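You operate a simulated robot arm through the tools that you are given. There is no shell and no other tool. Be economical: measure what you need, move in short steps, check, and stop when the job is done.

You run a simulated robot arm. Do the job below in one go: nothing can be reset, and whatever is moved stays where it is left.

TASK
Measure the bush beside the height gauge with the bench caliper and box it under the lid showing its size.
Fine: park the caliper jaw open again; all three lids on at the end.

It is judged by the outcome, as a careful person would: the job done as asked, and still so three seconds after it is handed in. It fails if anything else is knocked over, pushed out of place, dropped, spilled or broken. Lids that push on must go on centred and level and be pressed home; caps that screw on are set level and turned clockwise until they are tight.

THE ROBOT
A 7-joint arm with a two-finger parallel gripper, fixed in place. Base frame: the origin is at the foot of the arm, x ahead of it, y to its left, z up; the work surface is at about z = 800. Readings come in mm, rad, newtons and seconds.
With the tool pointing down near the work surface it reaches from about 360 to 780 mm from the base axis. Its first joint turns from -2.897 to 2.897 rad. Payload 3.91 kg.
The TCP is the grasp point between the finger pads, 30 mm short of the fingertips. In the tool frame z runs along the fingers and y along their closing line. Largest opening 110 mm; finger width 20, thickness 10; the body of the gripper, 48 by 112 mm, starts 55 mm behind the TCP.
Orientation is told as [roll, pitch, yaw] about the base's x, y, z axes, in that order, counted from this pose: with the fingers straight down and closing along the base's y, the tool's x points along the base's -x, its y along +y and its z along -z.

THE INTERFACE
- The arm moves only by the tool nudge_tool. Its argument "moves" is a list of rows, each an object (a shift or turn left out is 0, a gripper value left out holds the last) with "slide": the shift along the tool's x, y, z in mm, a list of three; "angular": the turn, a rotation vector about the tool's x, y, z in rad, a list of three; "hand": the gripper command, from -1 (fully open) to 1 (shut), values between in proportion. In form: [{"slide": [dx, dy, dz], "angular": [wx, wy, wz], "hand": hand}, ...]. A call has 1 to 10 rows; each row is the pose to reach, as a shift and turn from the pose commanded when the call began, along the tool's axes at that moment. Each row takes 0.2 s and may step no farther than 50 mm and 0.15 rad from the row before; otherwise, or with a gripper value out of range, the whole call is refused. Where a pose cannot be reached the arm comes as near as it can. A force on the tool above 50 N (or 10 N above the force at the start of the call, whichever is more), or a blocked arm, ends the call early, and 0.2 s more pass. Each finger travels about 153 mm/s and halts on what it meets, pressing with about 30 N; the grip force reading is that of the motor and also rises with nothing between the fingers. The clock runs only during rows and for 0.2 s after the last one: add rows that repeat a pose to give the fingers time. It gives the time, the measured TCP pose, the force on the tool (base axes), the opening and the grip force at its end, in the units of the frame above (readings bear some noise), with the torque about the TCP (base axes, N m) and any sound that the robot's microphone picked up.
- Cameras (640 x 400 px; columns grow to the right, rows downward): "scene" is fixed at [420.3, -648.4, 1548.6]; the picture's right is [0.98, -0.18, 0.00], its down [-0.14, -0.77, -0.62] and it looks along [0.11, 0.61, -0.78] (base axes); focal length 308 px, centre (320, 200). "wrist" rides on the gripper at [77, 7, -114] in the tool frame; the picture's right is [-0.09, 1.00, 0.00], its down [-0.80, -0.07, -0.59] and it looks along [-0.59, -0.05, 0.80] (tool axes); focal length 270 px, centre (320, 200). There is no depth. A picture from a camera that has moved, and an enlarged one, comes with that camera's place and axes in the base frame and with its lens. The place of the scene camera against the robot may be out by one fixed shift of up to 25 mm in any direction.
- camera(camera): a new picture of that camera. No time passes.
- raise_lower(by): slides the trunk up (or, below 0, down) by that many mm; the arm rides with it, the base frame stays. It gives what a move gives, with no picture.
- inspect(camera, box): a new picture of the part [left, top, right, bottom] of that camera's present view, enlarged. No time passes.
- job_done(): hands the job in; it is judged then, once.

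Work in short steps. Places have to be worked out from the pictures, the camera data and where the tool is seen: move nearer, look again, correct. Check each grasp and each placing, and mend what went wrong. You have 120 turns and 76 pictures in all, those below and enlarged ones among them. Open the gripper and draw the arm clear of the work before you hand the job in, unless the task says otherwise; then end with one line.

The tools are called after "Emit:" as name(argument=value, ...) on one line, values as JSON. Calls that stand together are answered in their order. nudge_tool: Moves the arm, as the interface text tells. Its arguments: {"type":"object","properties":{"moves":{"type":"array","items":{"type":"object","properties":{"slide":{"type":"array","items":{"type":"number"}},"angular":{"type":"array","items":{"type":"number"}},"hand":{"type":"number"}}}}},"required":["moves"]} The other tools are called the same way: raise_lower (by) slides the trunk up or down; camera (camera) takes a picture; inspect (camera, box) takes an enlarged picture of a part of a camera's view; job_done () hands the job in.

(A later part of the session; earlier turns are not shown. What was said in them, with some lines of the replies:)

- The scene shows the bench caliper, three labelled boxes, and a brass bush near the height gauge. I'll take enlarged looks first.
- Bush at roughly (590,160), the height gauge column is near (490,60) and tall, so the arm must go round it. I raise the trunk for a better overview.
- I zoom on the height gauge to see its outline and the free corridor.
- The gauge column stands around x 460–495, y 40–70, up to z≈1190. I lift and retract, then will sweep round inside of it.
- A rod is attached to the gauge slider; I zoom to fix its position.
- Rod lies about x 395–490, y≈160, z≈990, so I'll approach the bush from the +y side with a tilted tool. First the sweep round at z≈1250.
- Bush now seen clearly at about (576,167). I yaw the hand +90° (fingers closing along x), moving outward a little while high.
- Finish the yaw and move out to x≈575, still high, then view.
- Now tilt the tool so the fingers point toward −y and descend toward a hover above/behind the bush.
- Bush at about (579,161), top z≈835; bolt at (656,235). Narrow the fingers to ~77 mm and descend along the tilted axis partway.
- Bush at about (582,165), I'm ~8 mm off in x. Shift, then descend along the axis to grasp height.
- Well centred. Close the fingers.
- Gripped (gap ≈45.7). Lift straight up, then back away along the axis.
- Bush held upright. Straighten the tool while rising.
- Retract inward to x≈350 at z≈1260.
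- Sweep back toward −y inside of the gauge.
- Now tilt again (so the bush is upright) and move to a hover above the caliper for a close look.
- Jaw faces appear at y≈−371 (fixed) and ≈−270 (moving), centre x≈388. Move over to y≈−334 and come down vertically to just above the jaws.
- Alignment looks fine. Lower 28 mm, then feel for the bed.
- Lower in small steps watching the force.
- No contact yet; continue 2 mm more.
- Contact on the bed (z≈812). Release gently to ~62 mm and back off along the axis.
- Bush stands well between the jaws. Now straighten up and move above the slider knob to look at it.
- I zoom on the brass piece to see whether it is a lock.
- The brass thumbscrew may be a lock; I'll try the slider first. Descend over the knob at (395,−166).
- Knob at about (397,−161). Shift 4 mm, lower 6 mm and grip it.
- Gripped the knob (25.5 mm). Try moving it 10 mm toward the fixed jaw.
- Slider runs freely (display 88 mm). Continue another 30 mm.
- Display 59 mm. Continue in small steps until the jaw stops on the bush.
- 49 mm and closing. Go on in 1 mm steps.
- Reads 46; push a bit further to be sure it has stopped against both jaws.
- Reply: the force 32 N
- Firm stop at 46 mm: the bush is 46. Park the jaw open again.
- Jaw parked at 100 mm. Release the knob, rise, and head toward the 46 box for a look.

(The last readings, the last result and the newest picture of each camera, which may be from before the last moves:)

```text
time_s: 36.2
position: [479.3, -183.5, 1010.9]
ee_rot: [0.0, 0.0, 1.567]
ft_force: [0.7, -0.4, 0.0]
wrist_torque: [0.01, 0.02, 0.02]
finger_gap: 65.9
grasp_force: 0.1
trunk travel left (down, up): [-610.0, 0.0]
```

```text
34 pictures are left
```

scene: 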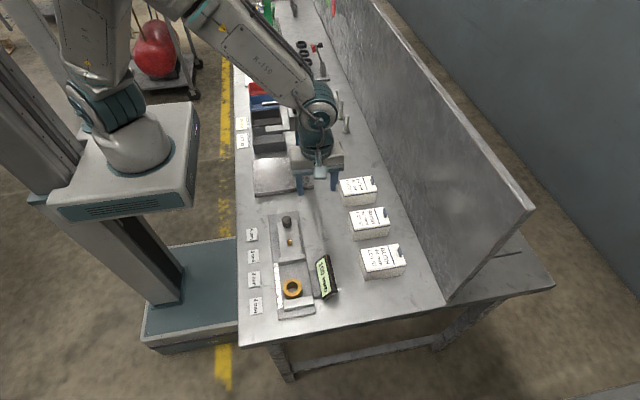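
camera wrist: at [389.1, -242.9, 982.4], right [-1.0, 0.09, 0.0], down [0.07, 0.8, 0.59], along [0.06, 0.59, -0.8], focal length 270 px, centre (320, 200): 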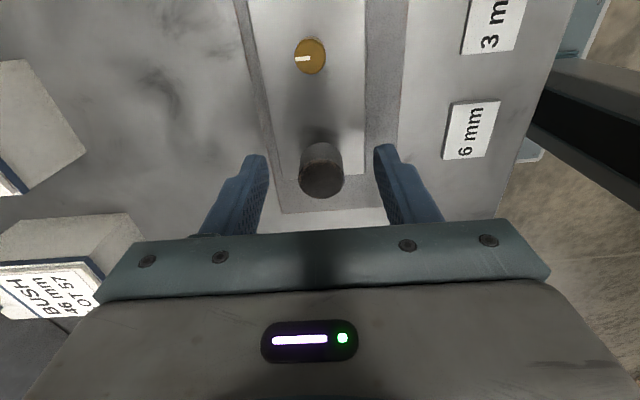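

Move to x≈610, y≈−150 to view the 46 box.

Emit:
nudge_tool(moves=[{"slide": [-8, -44, 0]}, {"slide": [-16, -88, 0]}, {"slide": [-26, -131, 0]}])

Emit:
camera(camera="wrist")

Emit:
inspect(camera="scene", box=[250, 50, 410, 280])

```text
time_s: 37.0
position: [609.3, -159.0, 1008.5]
ee_rot: [0.003, 0.0, 1.57]
ft_force: [0.3, -0.9, -0.9]
wrist_torque: [-0.03, 0.02, 0.02]
finger_gap: 65.9
grasp_force: 0.2
trunk travel left (down, up): [-610.0, 0.0]
```

```text
33 pictures are left
camera wrist: at [600.5, -235.1, 1123.1], right [-1.0, 0.09, 0.0], down [0.07, 0.8, 0.59], along [0.05, 0.59, -0.8], focal length 270 px, centre (320, 200)
```

wrist: 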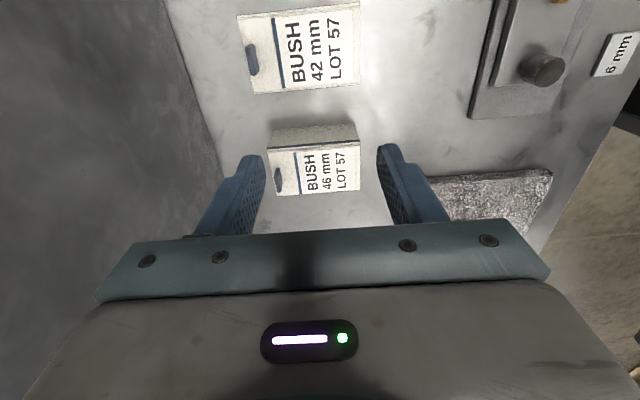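

```text
1.74 times, centred on (330, 165) of scene
camera zoom: at [420.3, -648.4, 1548.6], right [0.98, -0.18, 0.0], down [-0.14, -0.77, -0.62], along [0.11, 0.61, -0.78], focal length 536 px, centre (303, 261)
```

zoom: 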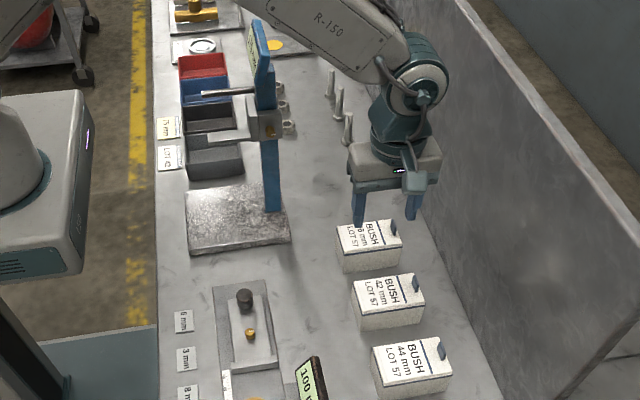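

Box 46 lid centred near (620,−83), top z≈863, about 96×56 mm. Zoom in on lid and tab details.

Emit:
inspect(camera="scene", box=[325, 165, 395, 215])

Emit:
inspect(camera="wrist", box=[230, 0, 390, 210])

```text
8.00 times, centred on (360, 190) of scene
camera zoom: at [420.3, -648.4, 1548.6], right [0.98, -0.18, 0.0], down [-0.14, -0.77, -0.62], along [0.11, 0.61, -0.78], focal length 2466 px, centre (0, 280)
```

zoom: 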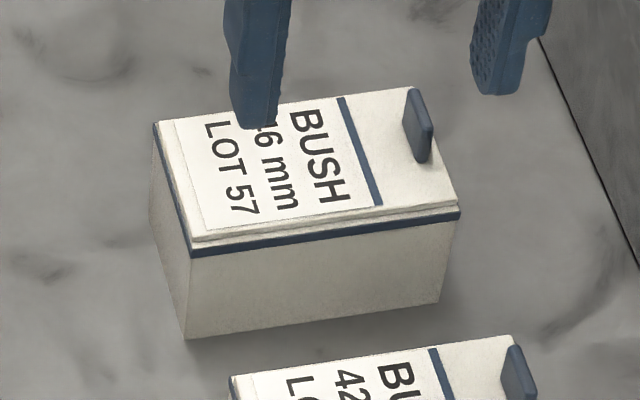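

```text
1.90 times, centred on (310, 105) of wrist
camera zoom: at [600.5, -235.1, 1123.1], right [-1.0, 0.09, 0.0], down [0.07, 0.8, 0.59], along [0.05, 0.59, -0.8], focal length 515 px, centre (339, 381)
```

zoom: 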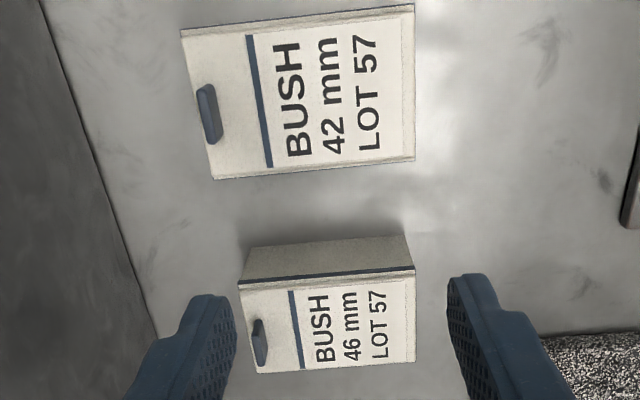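

The lid is a thin slab with an upright blue tab at its far end (≈(661,−82)). I'll go above the tab with narrowed fingers and view.

Emit:
nudge_tool(moves=[{"slide": [-26, -17, 0], "hand": 0.4}, {"slide": [-52, -34, 20], "hand": 0.4}, {"slide": [-77, -52, 50], "hand": 0.4}, {"slide": [-77, -52, 85], "hand": 0.4}])

Emit:
camera(camera="wrist")

Emit:
inspect(camera="scene", box=[270, 50, 410, 220])

```text
time_s: 38.0
position: [663.2, -83.8, 925.2]
ee_rot: [-0.001, -0.001, 1.569]
ft_force: [0.2, -0.9, 0.8]
wrist_torque: [0.0, 0.01, 0.02]
finger_gap: 32.9
grasp_force: 0.0
trunk travel left (down, up): [-610.0, 0.0]
```

```text
29 pictures are left
camera wrist: at [654.1, -159.9, 1039.6], right [-1.0, 0.09, 0.0], down [0.07, 0.8, 0.59], along [0.05, 0.59, -0.8], focal length 270 px, centre (320, 200)
```

wrist: 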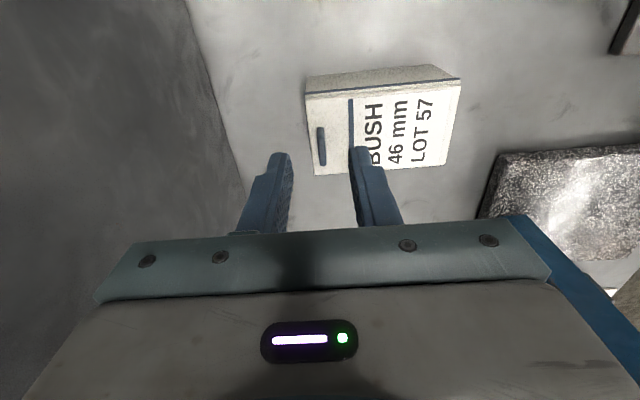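

```text
2.35 times, centred on (340, 135) of scene
camera zoom: at [420.3, -648.4, 1548.6], right [0.98, -0.18, 0.0], down [-0.14, -0.77, -0.62], along [0.11, 0.61, -0.78], focal length 725 px, centre (273, 353)
```

zoom: 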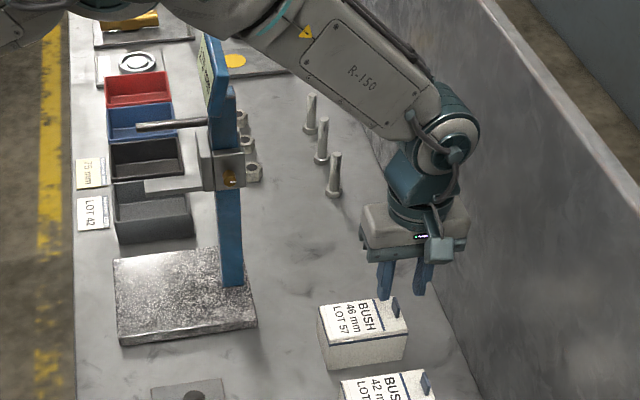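

Aligned over the tab. Lower until the tips are just above the lid surface.

Emit:
nudge_tool(moves=[{"slide": [-2, 2, 15]}, {"slide": [-2, 2, 25]}, {"slide": [-2, 2, 28]}, {"slide": [-2, 2, 30]}])

Emit:
inspect(camera="scene", box=[330, 160, 390, 205])

```text
time_s: 39.0
position: [658.1, -78.6, 893.7]
ee_rot: [-0.001, 0.0, 1.568]
ft_force: [-0.7, -0.6, 0.9]
wrist_torque: [0.01, 0.0, -0.01]
finger_gap: 33.2
grasp_force: 0.0
trunk travel left (down, up): [-610.0, 0.0]
```

```text
8.89 times, centred on (360, 182) of scene
camera zoom: at [420.3, -648.4, 1548.6], right [0.98, -0.18, 0.0], down [-0.14, -0.77, -0.62], along [0.11, 0.61, -0.78], focal length 2740 px, centre (-36, 356)
```

zoom: 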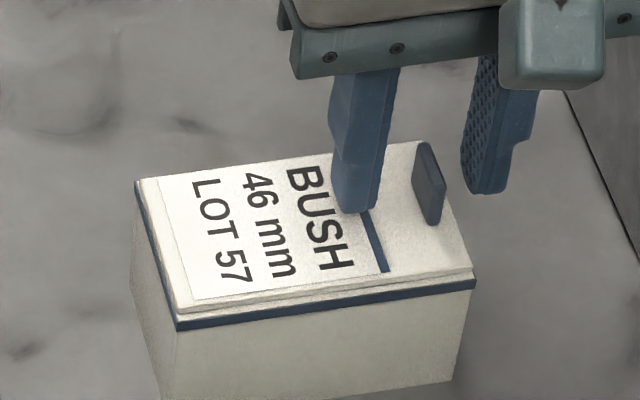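

Good straddle. Close on the tab.

Emit:
nudge_tool(moves=[{"hand": 1}, {"hand": 1}, {"hand": 1}])

```text
time_s: 39.8
position: [657.0, -78.0, 894.4]
ee_rot: [0.001, -0.001, 1.57]
ft_force: [1.5, 0.7, 0.7]
wrist_torque: [-0.04, -0.01, 0.01]
finger_gap: 3.4
grasp_force: 30.1
trunk travel left (down, up): [-610.0, 0.0]
```

Gap 3.4 mm: probably on the tab. Lift 5 mm gently and check.

Emit:
nudge_tool(moves=[{"slide": [0, 0, -1.5]}, {"slide": [0, 0, -3]}, {"slide": [0, 0, -5]}])

Emit:
inspect(camera="scene", box=[330, 160, 390, 205])

```text
time_s: 40.6
position: [658.3, -77.3, 899.9]
ee_rot: [0.0, 0.0, 1.569]
ft_force: [-0.4, -0.4, -0.2]
wrist_torque: [0.05, -0.04, 0.0]
finger_gap: 3.6
grasp_force: 30.2
trunk travel left (down, up): [-610.0, 0.0]
```

```text
8.89 times, centred on (360, 182) of scene
camera zoom: at [420.3, -648.4, 1548.6], right [0.98, -0.18, 0.0], down [-0.14, -0.77, -0.62], along [0.11, 0.61, -0.78], focal length 2740 px, centre (-36, 356)
```

zoom: 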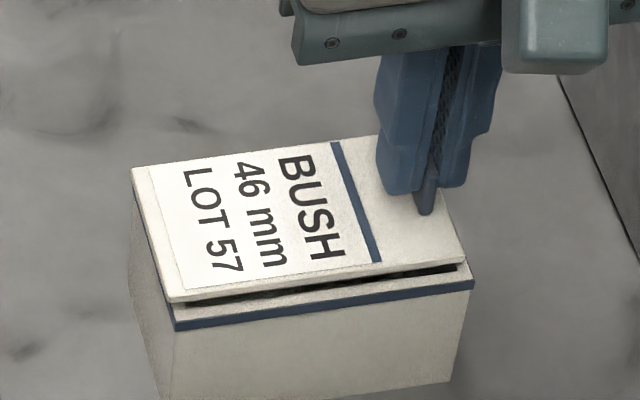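

The lid lifts off level. Carry it up and over to the clear table patch around (503,−150).

Emit:
nudge_tool(moves=[{"slide": [0, 0, -30]}, {"slide": [0, 0, -60]}, {"slide": [25, 38, -60]}, {"slide": [50, 76, -60]}, {"slide": [73, 115, -60]}, {"slide": [73, 115, -30]}, {"slide": [73, 115, 0]}, {"slide": [73, 115, 20]}])

Emit:
inspect(camera="scene", box=[250, 150, 410, 290])

```text
time_s: 42.4
position: [541.6, -153.1, 878.5]
ee_rot: [0.0, 0.0, 1.567]
ft_force: [0.4, 0.4, -0.3]
wrist_torque: [0.01, -0.04, -0.02]
finger_gap: 3.7
grasp_force: 30.3
trunk travel left (down, up): [-610.0, 0.0]
```

```text
2.86 times, centred on (330, 220) of scene
camera zoom: at [420.3, -648.4, 1548.6], right [0.98, -0.18, 0.0], down [-0.14, -0.77, -0.62], along [0.11, 0.61, -0.78], focal length 881 px, centre (291, 143)
```

zoom: 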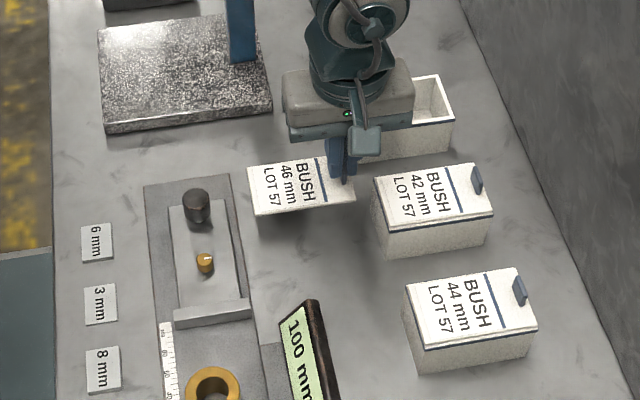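

Clear space below. Lower onto the table.

Emit:
nudge_tool(moves=[{"slide": [0, 0, 15]}, {"slide": [0, 0, 24]}, {"slide": [0, 0, 28]}, {"slide": [0, 0, 30]}])

```text
time_s: 43.4
position: [542.8, -152.2, 849.0]
ee_rot: [0.001, -0.001, 1.568]
ft_force: [-0.1, -0.4, 0.8]
wrist_torque: [0.0, 0.0, 0.01]
finger_gap: 3.8
grasp_force: 30.1
trunk travel left (down, up): [-610.0, 0.0]
```

Emit:
nudge_tool(moves=[{"slide": [0, 0, 2]}, {"slide": [0, 0, 4]}, {"slide": [0, 0, 4]}])

```text
time_s: 44.2
position: [543.6, -152.3, 847.5]
ee_rot: [0.002, 0.0, 1.567]
ft_force: [0.1, -0.3, 0.3]
wrist_torque: [0.0, -0.04, -0.02]
finger_gap: 3.6
grasp_force: 30.2
trunk travel left (down, up): [-610.0, 0.0]
```

Emit:
nudge_tool(moves=[{"slide": [0, 0, 2]}, {"slide": [0, 0, 4]}, {"slide": [0, 0, 4]}])

Emit:
inspect(camera="scene", box=[290, 180, 360, 240])

```text
time_s: 45.0
position: [543.6, -151.8, 844.9]
ee_rot: [-0.005, 0.002, 1.567]
ft_force: [0.3, 1.2, 30.1]
wrist_torque: [0.0, 0.15, -0.01]
finger_gap: 4.0
grasp_force: 30.1
trunk travel left (down, up): [-610.0, 0.0]
```

```text
6.67 times, centred on (325, 210) of scene
camera zoom: at [420.3, -648.4, 1548.6], right [0.98, -0.18, 0.0], down [-0.14, -0.77, -0.62], along [0.11, 0.61, -0.78], focal length 2055 px, centre (287, 133)
```

zoom: 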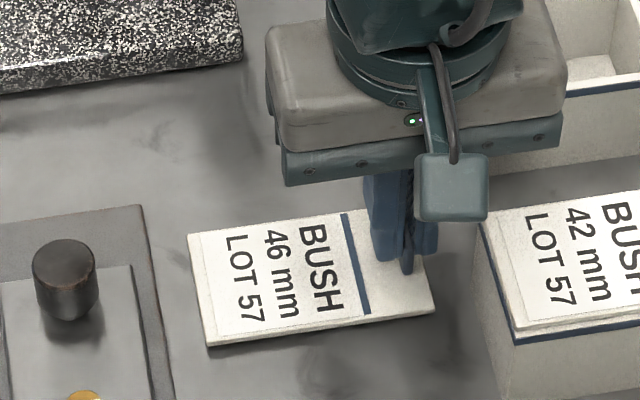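

Lid is down on the table. Release and rise, then head to the bush over the caliper.

Emit:
nudge_tool(moves=[{"slide": [0, 0, -2]}, {"slide": [0, 0, -2], "hand": 0.4}, {"slide": [0, 0, -2], "hand": 0.4}, {"slide": [0, 0, -40], "hand": 0.4}, {"slide": [0, 0, -85], "hand": 0.2}, {"slide": [0, 0, -130], "hand": 0}])

```text
time_s: 46.4
position: [541.4, -150.6, 974.7]
ee_rot: [0.0, -0.001, 1.567]
ft_force: [0.3, -0.1, -0.3]
wrist_torque: [-0.01, 0.06, -0.03]
finger_gap: 55.0
grasp_force: 0.1
trunk travel left (down, up): [-610.0, 0.0]
```

Emit:
nudge_tool(moves=[{"slide": [38, 31, 0], "hand": -0.27}, {"slide": [76, 62, 0], "hand": -0.27}, {"slide": [114, 93, 0], "hand": -0.27}, {"slide": [152, 124, 0], "hand": -0.27}, {"slide": [186, 154, 0], "hand": -0.27}, {"slide": [195, 154, 40], "hand": -0.27}])

Emit:
camera(camera="wrist")

```text
time_s: 47.8
position: [387.1, -343.2, 932.2]
ee_rot: [-0.001, 0.001, 1.568]
ft_force: [0.4, -0.7, 0.0]
wrist_torque: [0.02, 0.0, 0.03]
finger_gap: 69.8
grasp_force: 0.1
trunk travel left (down, up): [-610.0, 0.0]
```

```text
23 pictures are left
camera wrist: at [378.7, -419.3, 1046.6], right [-1.0, 0.09, 0.0], down [0.07, 0.8, 0.59], along [0.05, 0.59, -0.8], focal length 270 px, centre (320, 200)
```

wrist: 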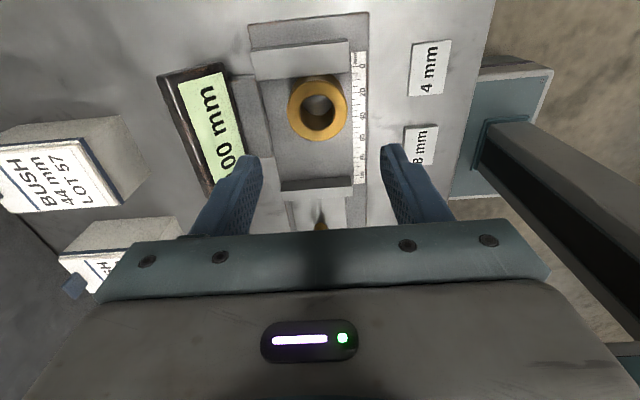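

Bush at about (386,−354). Centre over it and go down to grip height.

Emit:
nudge_tool(moves=[{"slide": [10, 1, 0]}, {"slide": [10, 1, 35]}, {"slide": [10, 1, 65]}, {"slide": [10, 1, 82]}])

Emit:
camera(camera="wrist")

```text
time_s: 48.8
position: [385.4, -353.4, 850.9]
ee_rot: [0.0, 0.001, 1.569]
ft_force: [0.2, 0.3, -0.2]
wrist_torque: [0.02, -0.05, 0.0]
finger_gap: 70.0
grasp_force: 0.0
trunk travel left (down, up): [-610.0, 0.0]
```

```text
22 pictures are left
camera wrist: at [377.7, -432.1, 966.0], right [-1.0, 0.09, 0.0], down [0.07, 0.8, 0.59], along [0.05, 0.59, -0.8], focal length 270 px, centre (320, 200)
```

wrist: 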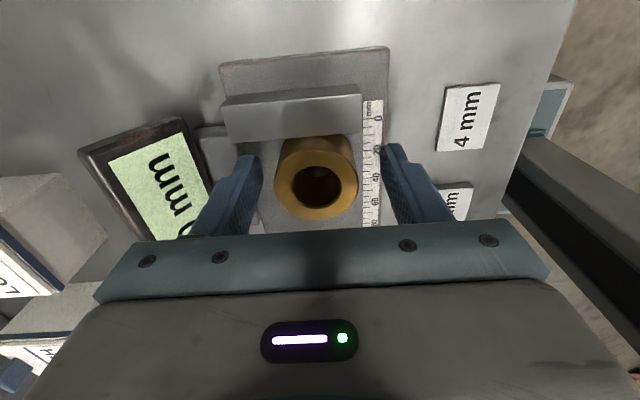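

Centred. Close and lift.

Emit:
nudge_tool(moves=[{"slide": [1, 0, 2], "hand": 1}, {"slide": [1, 0, 2], "hand": 1}, {"slide": [1, 0, 2], "hand": 1}])

```text
time_s: 49.6
position: [385.1, -355.3, 851.4]
ee_rot: [-0.002, 0.002, 1.569]
ft_force: [1.5, 7.9, 22.0]
wrist_torque: [0.49, -0.11, 0.04]
finger_gap: 45.5
grasp_force: 30.1
trunk travel left (down, up): [-610.0, 0.0]
```

Some upward force appears (probably tips on a ledge); lift straight up gently.

Emit:
nudge_tool(moves=[{"slide": [-1, 0, -2]}, {"slide": [-2, 0, -10]}, {"slide": [-2, 0, -40]}, {"slide": [-2, 0, -80]}])

Emit:
camera(camera="wrist")

```text
time_s: 50.6
position: [385.9, -354.0, 929.4]
ee_rot: [0.001, 0.002, 1.567]
ft_force: [-0.3, 0.5, -1.3]
wrist_torque: [-0.01, -0.01, 0.02]
finger_gap: 45.7
grasp_force: 30.2
trunk travel left (down, up): [-610.0, 0.0]
```

```text
21 pictures are left
camera wrist: at [378.4, -430.6, 1044.1], right [-1.0, 0.09, 0.0], down [0.07, 0.8, 0.59], along [0.05, 0.59, -0.8], focal length 270 px, centre (320, 200)
```

wrist: 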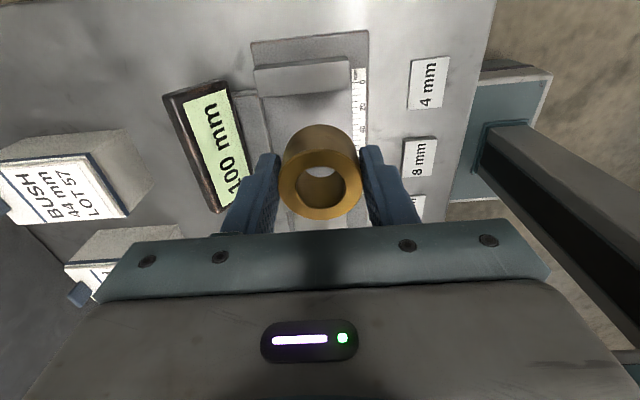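

Bush held upright and centred. Carry it high toward the 46 box, stopping at about (550,−72) to see the open box.

Emit:
nudge_tool(moves=[{"slide": [-20, -15, -40]}, {"slide": [-55, -40, -55]}, {"slide": [-90, -65, -55]}, {"slide": [-125, -90, -55]}, {"slide": [-160, -115, -55]}, {"slide": [-200, -135, -55]}, {"slide": [-240, -150, -55]}, {"slide": [-282, -164, -55]}])

Emit:
camera(camera="wrist")

Emit:
inspect(camera="scene", box=[280, 60, 400, 220])

```text
time_s: 52.4
position: [549.8, -71.9, 980.2]
ee_rot: [0.001, 0.004, 1.569]
ft_force: [0.7, 0.5, -2.2]
wrist_torque: [-0.01, 0.0, -0.03]
finger_gap: 45.3
grasp_force: 29.7
trunk travel left (down, up): [-610.0, 0.0]
```

```text
20 pictures are left
camera wrist: at [541.3, -148.9, 1097.2], right [-1.0, 0.09, 0.0], down [0.07, 0.8, 0.59], along [0.05, 0.59, -0.8], focal length 270 px, centre (320, 200)
```

wrist: 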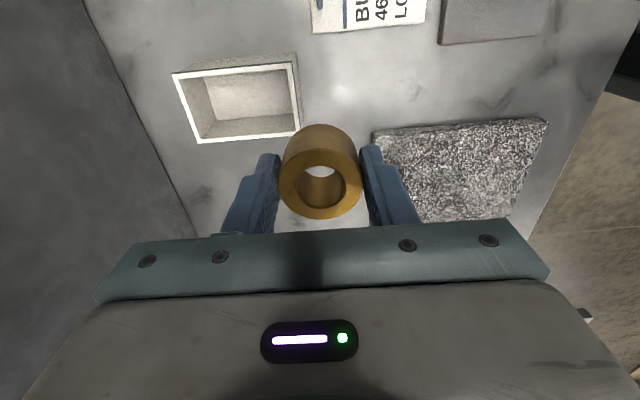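

```text
2.50 times, centred on (340, 140) of scene
camera zoom: at [420.3, -648.4, 1548.6], right [0.98, -0.18, 0.0], down [-0.14, -0.77, -0.62], along [0.11, 0.61, -0.78], focal length 771 px, centre (270, 350)
```

zoom: 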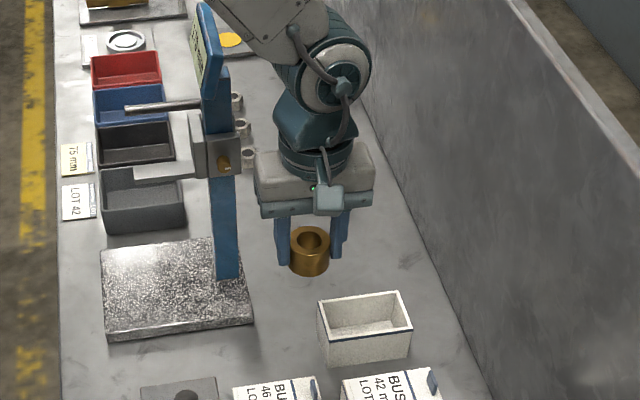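

I zoom on the open box to compute its inner edges precisely.

Emit:
inspect(camera="wrist", box=[160, 40, 320, 160])

```text
3.33 times, centred on (240, 100) of wrist
camera zoom: at [541.3, -148.9, 1097.2], right [-1.0, 0.09, 0.0], down [0.07, 0.8, 0.59], along [0.05, 0.59, -0.8], focal length 901 px, centre (587, 533)
```

zoom: 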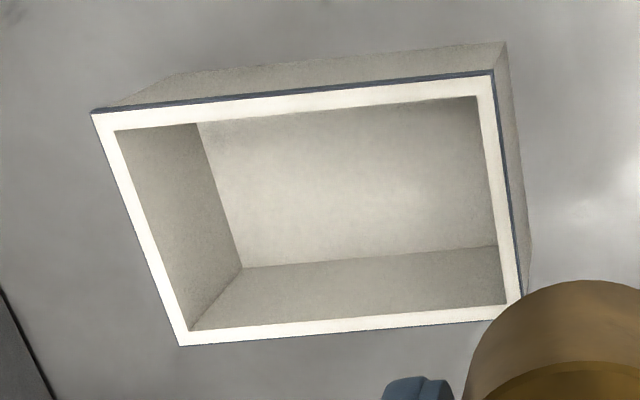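

Inner opening ≈ x 572–664, y −107…−53, so centre (618,−80). Move above and lower to just over the rim.

Emit:
nudge_tool(moves=[{"slide": [4, -35, 0]}, {"slide": [8, -68, 0]}, {"slide": [8, -68, 40]}, {"slide": [8, -68, 74]}])

Emit:
camera(camera="wrist")

Emit:
inspect(camera="scene", box=[320, 150, 400, 215])

```text
time_s: 53.4
position: [616.9, -79.7, 909.5]
ee_rot: [0.001, 0.001, 1.567]
ft_force: [-1.1, 0.0, -2.3]
wrist_torque: [-0.02, 0.0, -0.01]
finger_gap: 45.4
grasp_force: 29.7
trunk travel left (down, up): [-610.0, 0.0]
```

```text
17 pictures are left
camera wrist: at [608.5, -156.5, 1023.8], right [-1.0, 0.09, 0.0], down [0.07, 0.8, 0.59], along [0.05, 0.59, -0.8], focal length 270 px, centre (320, 200)
```

wrist: 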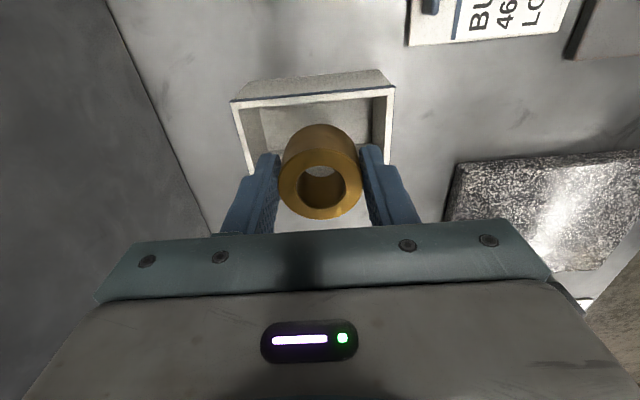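

```text
6.15 times, centred on (360, 182) of scene
camera zoom: at [420.3, -648.4, 1548.6], right [0.98, -0.18, 0.0], down [-0.14, -0.77, -0.62], along [0.11, 0.61, -0.78], focal length 1897 px, centre (74, 308)
```

zoom: 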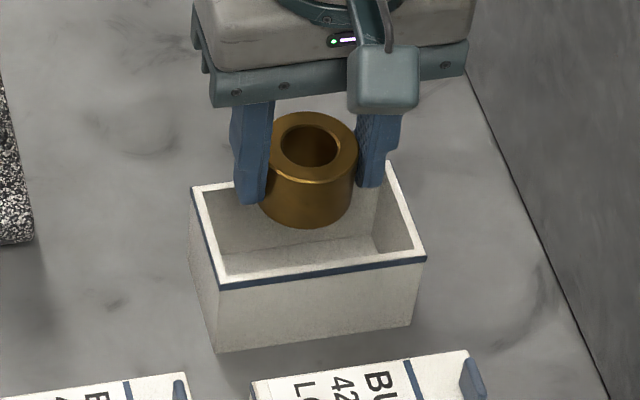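

Well centred over the opening. Lower into the box.

Emit:
nudge_tool(moves=[{"slide": [1, 0, 10]}, {"slide": [1, 0, 18]}, {"slide": [1, 0, 24]}])

```text
time_s: 54.2
position: [617.9, -82.3, 885.5]
ee_rot: [0.001, 0.0, 1.568]
ft_force: [0.1, -0.4, -1.9]
wrist_torque: [-0.01, 0.01, -0.03]
finger_gap: 45.5
grasp_force: 30.2
trunk travel left (down, up): [-610.0, 0.0]
```

Bush bottom is inside the rim without contact. Continue down.

Emit:
nudge_tool(moves=[{"slide": [0, 0, 12]}, {"slide": [0, 0, 24]}, {"slide": [0, 0, 34]}, {"slide": [0, 0, 37]}])

```text
time_s: 55.2
position: [620.2, -84.2, 847.7]
ee_rot: [0.0, -0.001, 1.568]
ft_force: [-0.2, 0.4, -2.0]
wrist_torque: [-0.04, 0.01, 0.03]
finger_gap: 45.5
grasp_force: 30.4
trunk travel left (down, up): [-610.0, 0.0]
```

Emit:
nudge_tool(moves=[{"slide": [-2, 0, 1]}, {"slide": [-2, 0, 3]}, {"slide": [-2, 0, 4]}])

```text
time_s: 56.0
position: [619.9, -81.9, 844.7]
ee_rot: [0.001, 0.001, 1.566]
ft_force: [0.3, 0.3, -1.3]
wrist_torque: [-0.02, 0.03, 0.04]
finger_gap: 45.5
grasp_force: 30.5
trunk travel left (down, up): [-610.0, 0.0]
```

Emit:
nudge_tool(moves=[{"slide": [0, 0, 1]}, {"slide": [0, 0, 2]}, {"slide": [0, 0, 2]}])

```text
time_s: 56.8
position: [621.0, -82.2, 843.5]
ee_rot: [0.0, -0.001, 1.568]
ft_force: [-1.6, -0.9, 1.5]
wrist_torque: [-0.07, -0.02, -0.01]
finger_gap: 45.5
grasp_force: 29.8
trunk travel left (down, up): [-610.0, 0.0]
```

Touching the floor. One more mm, release slightly (54 mm) and rise.

Emit:
nudge_tool(moves=[{"slide": [0, 0, 1]}, {"slide": [0, 0, 1], "hand": 0.02}, {"slide": [0, 0, 1], "hand": 0.02}, {"slide": [0, 0, -20], "hand": 0.02}, {"slide": [0, 0, -60], "hand": 0.02}, {"slide": [0, 0, -105], "hand": 0.02}])

Emit:
camera(camera="wrist")

```text
time_s: 58.2
position: [618.7, -79.6, 948.1]
ee_rot: [0.0, -0.001, 1.568]
ft_force: [-0.5, -0.4, 0.1]
wrist_torque: [-0.03, 0.0, -0.04]
finger_gap: 54.0
grasp_force: 0.1
trunk travel left (down, up): [-610.0, 0.0]
```

```text
15 pictures are left
camera wrist: at [609.7, -157.5, 1063.7], right [-1.0, 0.09, 0.0], down [0.07, 0.8, 0.59], along [0.05, 0.59, -0.8], focal length 270 px, centre (320, 200)
```

wrist: 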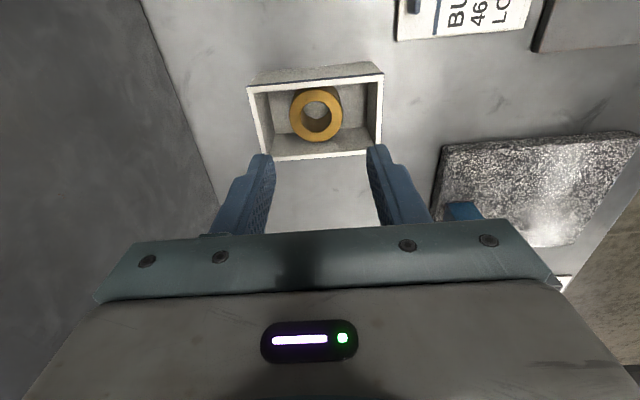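

Bush sits squarely in the box. Now go back to the lid's tab at TCP (543,−152).

Emit:
nudge_tool(moves=[{"slide": [25, 25, -10], "hand": 0.4}, {"slide": [50, 50, -10], "hand": 0.4}, {"slide": [72, 75.5, 0], "hand": 0.4}, {"slide": [72, 75.5, 45], "hand": 0.4}, {"slide": [72, 75.5, 70], "hand": 0.4}])

Emit:
camera(camera="wrist")

```text
time_s: 59.4
position: [540.5, -154.2, 876.7]
ee_rot: [0.002, -0.001, 1.568]
ft_force: [0.2, 0.0, 0.4]
wrist_torque: [0.0, -0.02, 0.0]
finger_gap: 32.9
grasp_force: 0.0
trunk travel left (down, up): [-610.0, 0.0]
```

```text
14 pictures are left
camera wrist: at [532.5, -230.0, 991.4], right [-1.0, 0.09, 0.0], down [0.07, 0.8, 0.59], along [0.05, 0.59, -0.8], focal length 270 px, centre (320, 200)
```

wrist: 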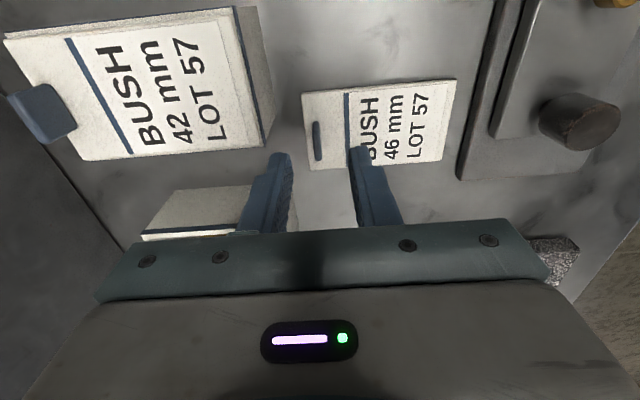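

Tab is well placed between the fingers. Lower, close on it.

Emit:
nudge_tool(moves=[{"slide": [1, -1, 15]}, {"slide": [1, -1, 26]}, {"slide": [1, -1, 30]}, {"slide": [1, -1, 30], "hand": 1}, {"slide": [1, -1, 30], "hand": 1}, {"slide": [1, -1, 30], "hand": 1}])

```text
time_s: 60.8
position: [543.8, -154.7, 846.2]
ee_rot: [0.001, -0.001, 1.569]
ft_force: [-0.1, 0.4, -0.2]
wrist_torque: [0.0, -0.02, 0.01]
finger_gap: 3.5
grasp_force: 29.6
trunk travel left (down, up): [-610.0, 0.0]
```

Gripped. Lift and carry it to above the 46 box.

Emit:
nudge_tool(moves=[{"slide": [0, 0, -45]}, {"slide": [0, 0, -90]}, {"slide": [-24, -38, -90]}, {"slide": [-49, -76, -90]}, {"slide": [-74, -114.5, -90]}, {"slide": [-74, -114.5, -70]}])

Emit:
camera(camera="wrist")

Emit:
inspect(camera="scene", box=[320, 150, 400, 215])

```text
time_s: 62.2
position: [661.7, -82.1, 915.4]
ee_rot: [-0.001, 0.001, 1.568]
ft_force: [0.2, 0.0, -0.5]
wrist_torque: [0.0, -0.02, 0.0]
finger_gap: 3.7
grasp_force: 30.1
trunk travel left (down, up): [-610.0, 0.0]
```

```text
13 pictures are left
camera wrist: at [653.1, -159.0, 1030.8], right [-1.0, 0.09, 0.0], down [0.07, 0.8, 0.59], along [0.05, 0.59, -0.8], focal length 270 px, centre (320, 200)
```

wrist: 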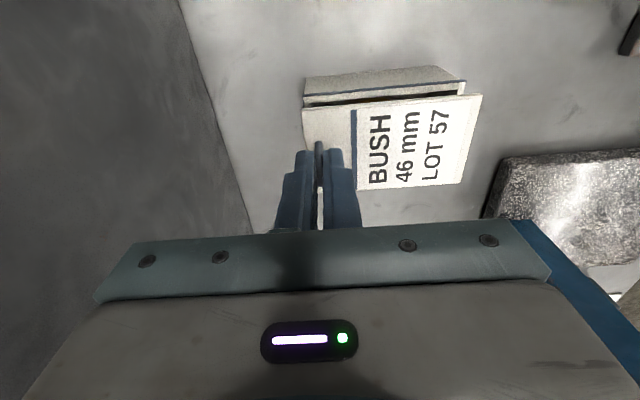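

```text
6.15 times, centred on (360, 182) of scene
camera zoom: at [420.3, -648.4, 1548.6], right [0.98, -0.18, 0.0], down [-0.14, -0.77, -0.62], along [0.11, 0.61, -0.78], focal length 1897 px, centre (74, 308)
```

zoom: 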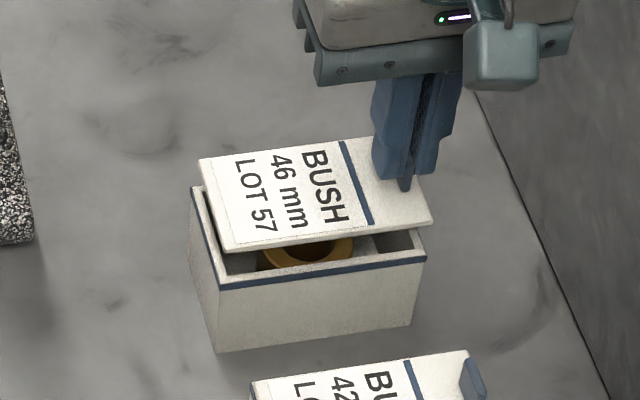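

Lid is nearly over the box; correct by about −2 mm x, +2 mm y and lower to just above seating.

Emit:
nudge_tool(moves=[{"slide": [-1.8, 2, 0]}, {"slide": [-1.8, 2, 8]}, {"slide": [-1.8, 2, 14]}])

Emit:
inspect(camera="scene", box=[325, 160, 395, 215])

Emit:
inspect(camera="wrist", box=[280, 40, 500, 220])

```text
time_s: 63.0
position: [657.4, -78.8, 902.4]
ee_rot: [0.0, 0.002, 1.567]
ft_force: [0.4, -1.2, 0.9]
wrist_torque: [0.0, -0.03, 0.03]
finger_gap: 3.6
grasp_force: 29.9
trunk travel left (down, up): [-610.0, 0.0]
```

```text
7.27 times, centred on (360, 188) of scene
camera zoom: at [420.3, -648.4, 1548.6], right [0.98, -0.18, 0.0], down [-0.14, -0.77, -0.62], along [0.11, 0.61, -0.78], focal length 2242 px, centre (29, 291)
```

zoom: 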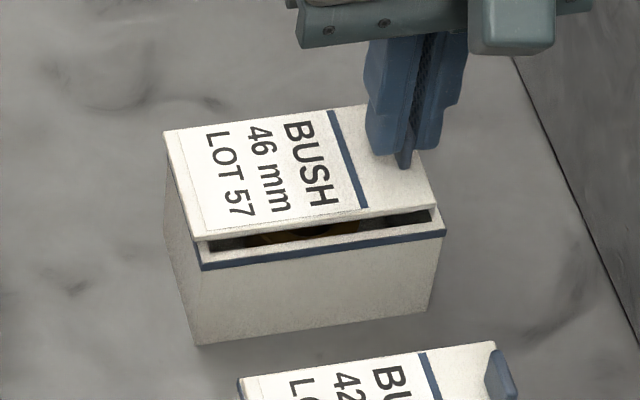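

```text
2.22 times, centred on (390, 130) of wrist
camera zoom: at [649.1, -155.4, 1018.3], right [-1.0, 0.09, 0.0], down [0.07, 0.8, 0.59], along [0.05, 0.59, -0.8], focal length 601 px, centre (164, 356)
```

zoom: 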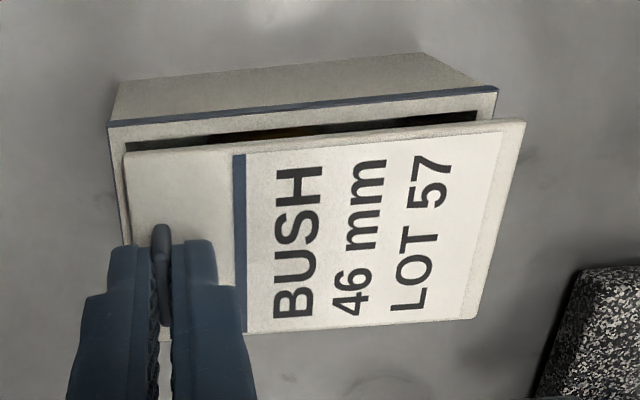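

Both views say the lid needs about +2.8 mm in x. Correct and lower onto the rim.

Emit:
nudge_tool(moves=[{"slide": [0.4, -2.8, 0]}, {"slide": [0.4, -2.8, 2]}, {"slide": [0.4, -2.8, 4]}, {"slide": [0.4, -2.8, 4]}])

Emit:
inspect(camera="scene", box=[325, 160, 395, 215])

```text
time_s: 64.0
position: [660.3, -78.4, 900.6]
ee_rot: [0.0, 0.001, 1.567]
ft_force: [-0.1, 0.1, 0.0]
wrist_torque: [0.02, -0.04, -0.01]
finger_gap: 4.0
grasp_force: 30.3
trunk travel left (down, up): [-610.0, 0.0]
```

```text
7.27 times, centred on (360, 188) of scene
camera zoom: at [420.3, -648.4, 1548.6], right [0.98, -0.18, 0.0], down [-0.14, -0.77, -0.62], along [0.11, 0.61, -0.78], focal length 2242 px, centre (29, 291)
```

zoom: 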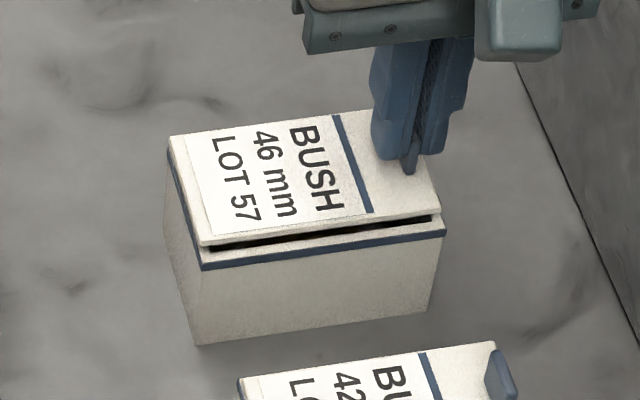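

Aligned to within ~0.5 mm. Lower in small steps.

Emit:
nudge_tool(moves=[{"slide": [0, -0.6, 1.5]}, {"slide": [0, -0.6, 3]}, {"slide": [0, -0.6, 4]}, {"slide": [0, -0.6, 4]}])

```text
time_s: 65.0
position: [662.3, -79.2, 895.3]
ee_rot: [0.0, -0.001, 1.567]
ft_force: [0.7, -0.1, 0.9]
wrist_torque: [0.01, 0.0, 0.0]
finger_gap: 3.7
grasp_force: 30.4
trunk travel left (down, up): [-610.0, 0.0]
```

Emit:
nudge_tool(moves=[{"slide": [0, 0, 1]}, {"slide": [0, 0, 2]}, {"slide": [0, 0, 2]}])

Emit:
inspect(camera="scene", box=[325, 160, 395, 215])

```text
time_s: 65.8
position: [661.5, -79.0, 894.5]
ee_rot: [-0.005, 0.001, 1.57]
ft_force: [4.2, 1.4, 16.0]
wrist_torque: [0.14, -0.03, -0.01]
finger_gap: 3.6
grasp_force: 30.0
trunk travel left (down, up): [-610.0, 0.0]
```

```text
7.27 times, centred on (360, 188) of scene
camera zoom: at [420.3, -648.4, 1548.6], right [0.98, -0.18, 0.0], down [-0.14, -0.77, -0.62], along [0.11, 0.61, -0.78], focal length 2242 px, centre (29, 291)
```

zoom: 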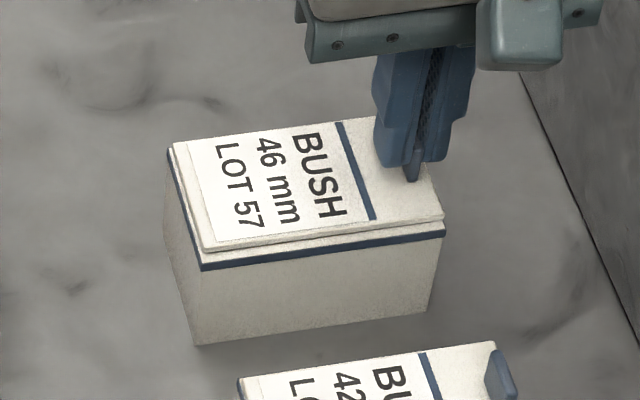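

Seated at the same height as before (16 N contact). Release, rise, and press the lid centre with closed fingers.

Emit:
nudge_tool(moves=[{"slide": [0, 0, -2]}, {"slide": [0, 0, -2], "hand": 0.4}, {"slide": [0, 0, -2], "hand": 0.4}, {"slide": [0, 0, -30], "hand": 0.4}, {"slide": [0, 0, -50], "hand": 0.8}, {"slide": [2, 22, -50], "hand": 1}, {"slide": [3, 44, -40], "hand": 1}, {"slide": [3, 44, -15], "hand": 1}, {"slide": [3, 44, -7], "hand": 1}])

Emit:
inspect(camera="scene", box=[325, 160, 395, 215])

```text
time_s: 67.8
position: [618.9, -82.7, 899.4]
ee_rot: [0.001, 0.0, 1.568]
ft_force: [0.3, -0.2, -0.5]
wrist_torque: [0.02, -0.02, -0.02]
finger_gap: 0.0
grasp_force: 29.7
trunk travel left (down, up): [-610.0, 0.0]
```

```text
7.27 times, centred on (360, 188) of scene
camera zoom: at [420.3, -648.4, 1548.6], right [0.98, -0.18, 0.0], down [-0.14, -0.77, -0.62], along [0.11, 0.61, -0.78], focal length 2242 px, centre (29, 291)
```

zoom: 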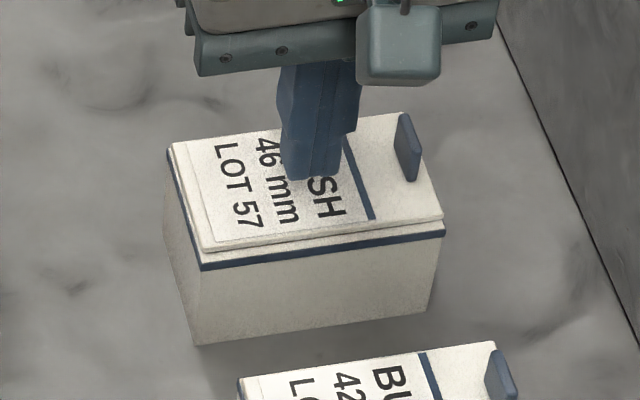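

Lid sits level. Press down gently at the centre.

Emit:
nudge_tool(moves=[{"slide": [0, 0, 3]}, {"slide": [0, 0, 5]}, {"slide": [0, 0, 7]}, {"slide": [0, 0, 8]}])

```text
time_s: 68.8
position: [617.0, -80.7, 892.8]
ee_rot: [-0.001, 0.0, 1.567]
ft_force: [-0.1, 0.2, -0.9]
wrist_torque: [-0.01, -0.01, 0.0]
finger_gap: 0.2
grasp_force: 29.9
trunk travel left (down, up): [-610.0, 0.0]
```

Emit:
nudge_tool(moves=[{"slide": [0, 0, 1]}, {"slide": [0, 0, 2]}, {"slide": [0, 0, 3]}])

```text
time_s: 69.6
position: [618.9, -81.8, 888.8]
ee_rot: [0.0, -0.001, 1.566]
ft_force: [-0.1, 0.1, -0.2]
wrist_torque: [0.0, 0.06, 0.03]
finger_gap: 0.0
grasp_force: 29.6
trunk travel left (down, up): [-610.0, 0.0]
```

Emit:
nudge_tool(moves=[{"slide": [0, 0, 1]}, {"slide": [0, 0, 2]}, {"slide": [0, 0, 3]}])

```text
time_s: 70.4
position: [616.9, -81.1, 888.9]
ee_rot: [-0.001, 0.0, 1.566]
ft_force: [-1.6, 0.9, 12.1]
wrist_torque: [0.0, 0.05, 0.0]
finger_gap: 0.1
grasp_force: 30.2
trunk travel left (down, up): [-610.0, 0.0]
```

Contact at 12 N; press a little more firmly, then lift off.

Emit:
nudge_tool(moves=[{"slide": [0, 0, 1]}, {"slide": [0, 0, 2]}])

```text
time_s: 71.0
position: [618.1, -82.0, 887.9]
ee_rot: [-0.005, 0.001, 1.566]
ft_force: [-1.2, -0.9, 31.6]
wrist_torque: [-0.05, 0.05, 0.01]
finger_gap: 0.1
grasp_force: 29.5
trunk travel left (down, up): [-610.0, 0.0]
```

Firm at 31 N with no further give: home. Rise, open, and draw the arm clear.

Emit:
nudge_tool(moves=[{"slide": [0, 0, -5]}, {"slide": [0, 0, -50]}, {"slide": [0, 0, -100]}, {"slide": [30, 30, -120], "hand": 0}, {"slide": [60, 70, -120], "hand": -0.5}, {"slide": [90, 110, -120], "hand": -1}, {"slide": [120, 150, -120], "hand": -1}, {"slide": [140, 190, -120], "hand": -1}])

Emit:
camera(camera="scene")

Emit:
inspect(camera="scene", box=[320, 160, 420, 290])

```text
time_s: 72.8
position: [425.7, -220.9, 1002.8]
ee_rot: [-0.002, 0.0, 1.57]
ft_force: [-0.5, -0.1, 0.2]
wrist_torque: [-0.03, 0.01, 0.0]
finger_gap: 110.0
grasp_force: 0.0
trunk travel left (down, up): [-610.0, 0.0]
```

```text
6 pictures are left
```

scene: 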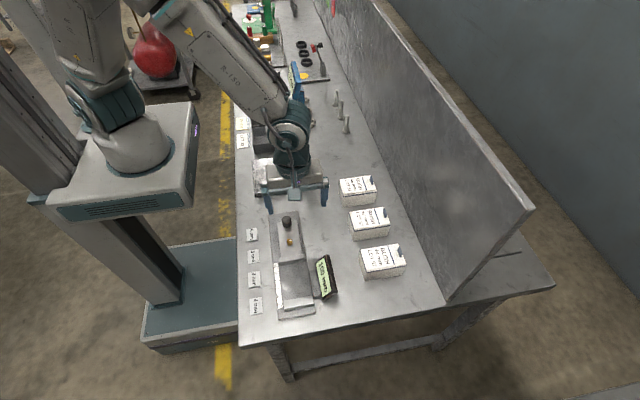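

```text
3.08 times, centred on (370, 225) of scene
camera zoom: at [420.3, -648.4, 1548.6], right [0.98, -0.18, 0.0], down [-0.14, -0.77, -0.62], along [0.11, 0.61, -0.78], focal length 949 px, centre (166, 123)
```

zoom: 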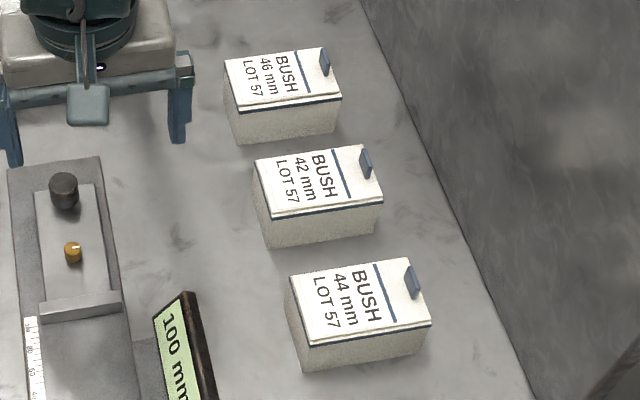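

All lids are on, the jaw is parked at 100 mm and nothing else has moved. Hand in.

Emit:
nudge_tool(moves=[{"slide": [0, 0, -40]}, {"slide": [0, 0, -80]}])

Emit:
job_done()

```text
time_s: 73.4
position: [426.9, -220.0, 1086.7]
ee_rot: [0.0, 0.0, 1.569]
ft_force: [0.8, 0.1, 0.1]
wrist_torque: [-0.02, -0.01, 0.0]
finger_gap: 109.9
grasp_force: 0.1
trunk travel left (down, up): [-610.0, 0.0]
```

```text
The job is handed in.
```

The bush measured 46 mm and is boxed under the 46 mm lid; that lid is pressed home, all three lids are on, and the caliper jaw is parked open at 100 mm.
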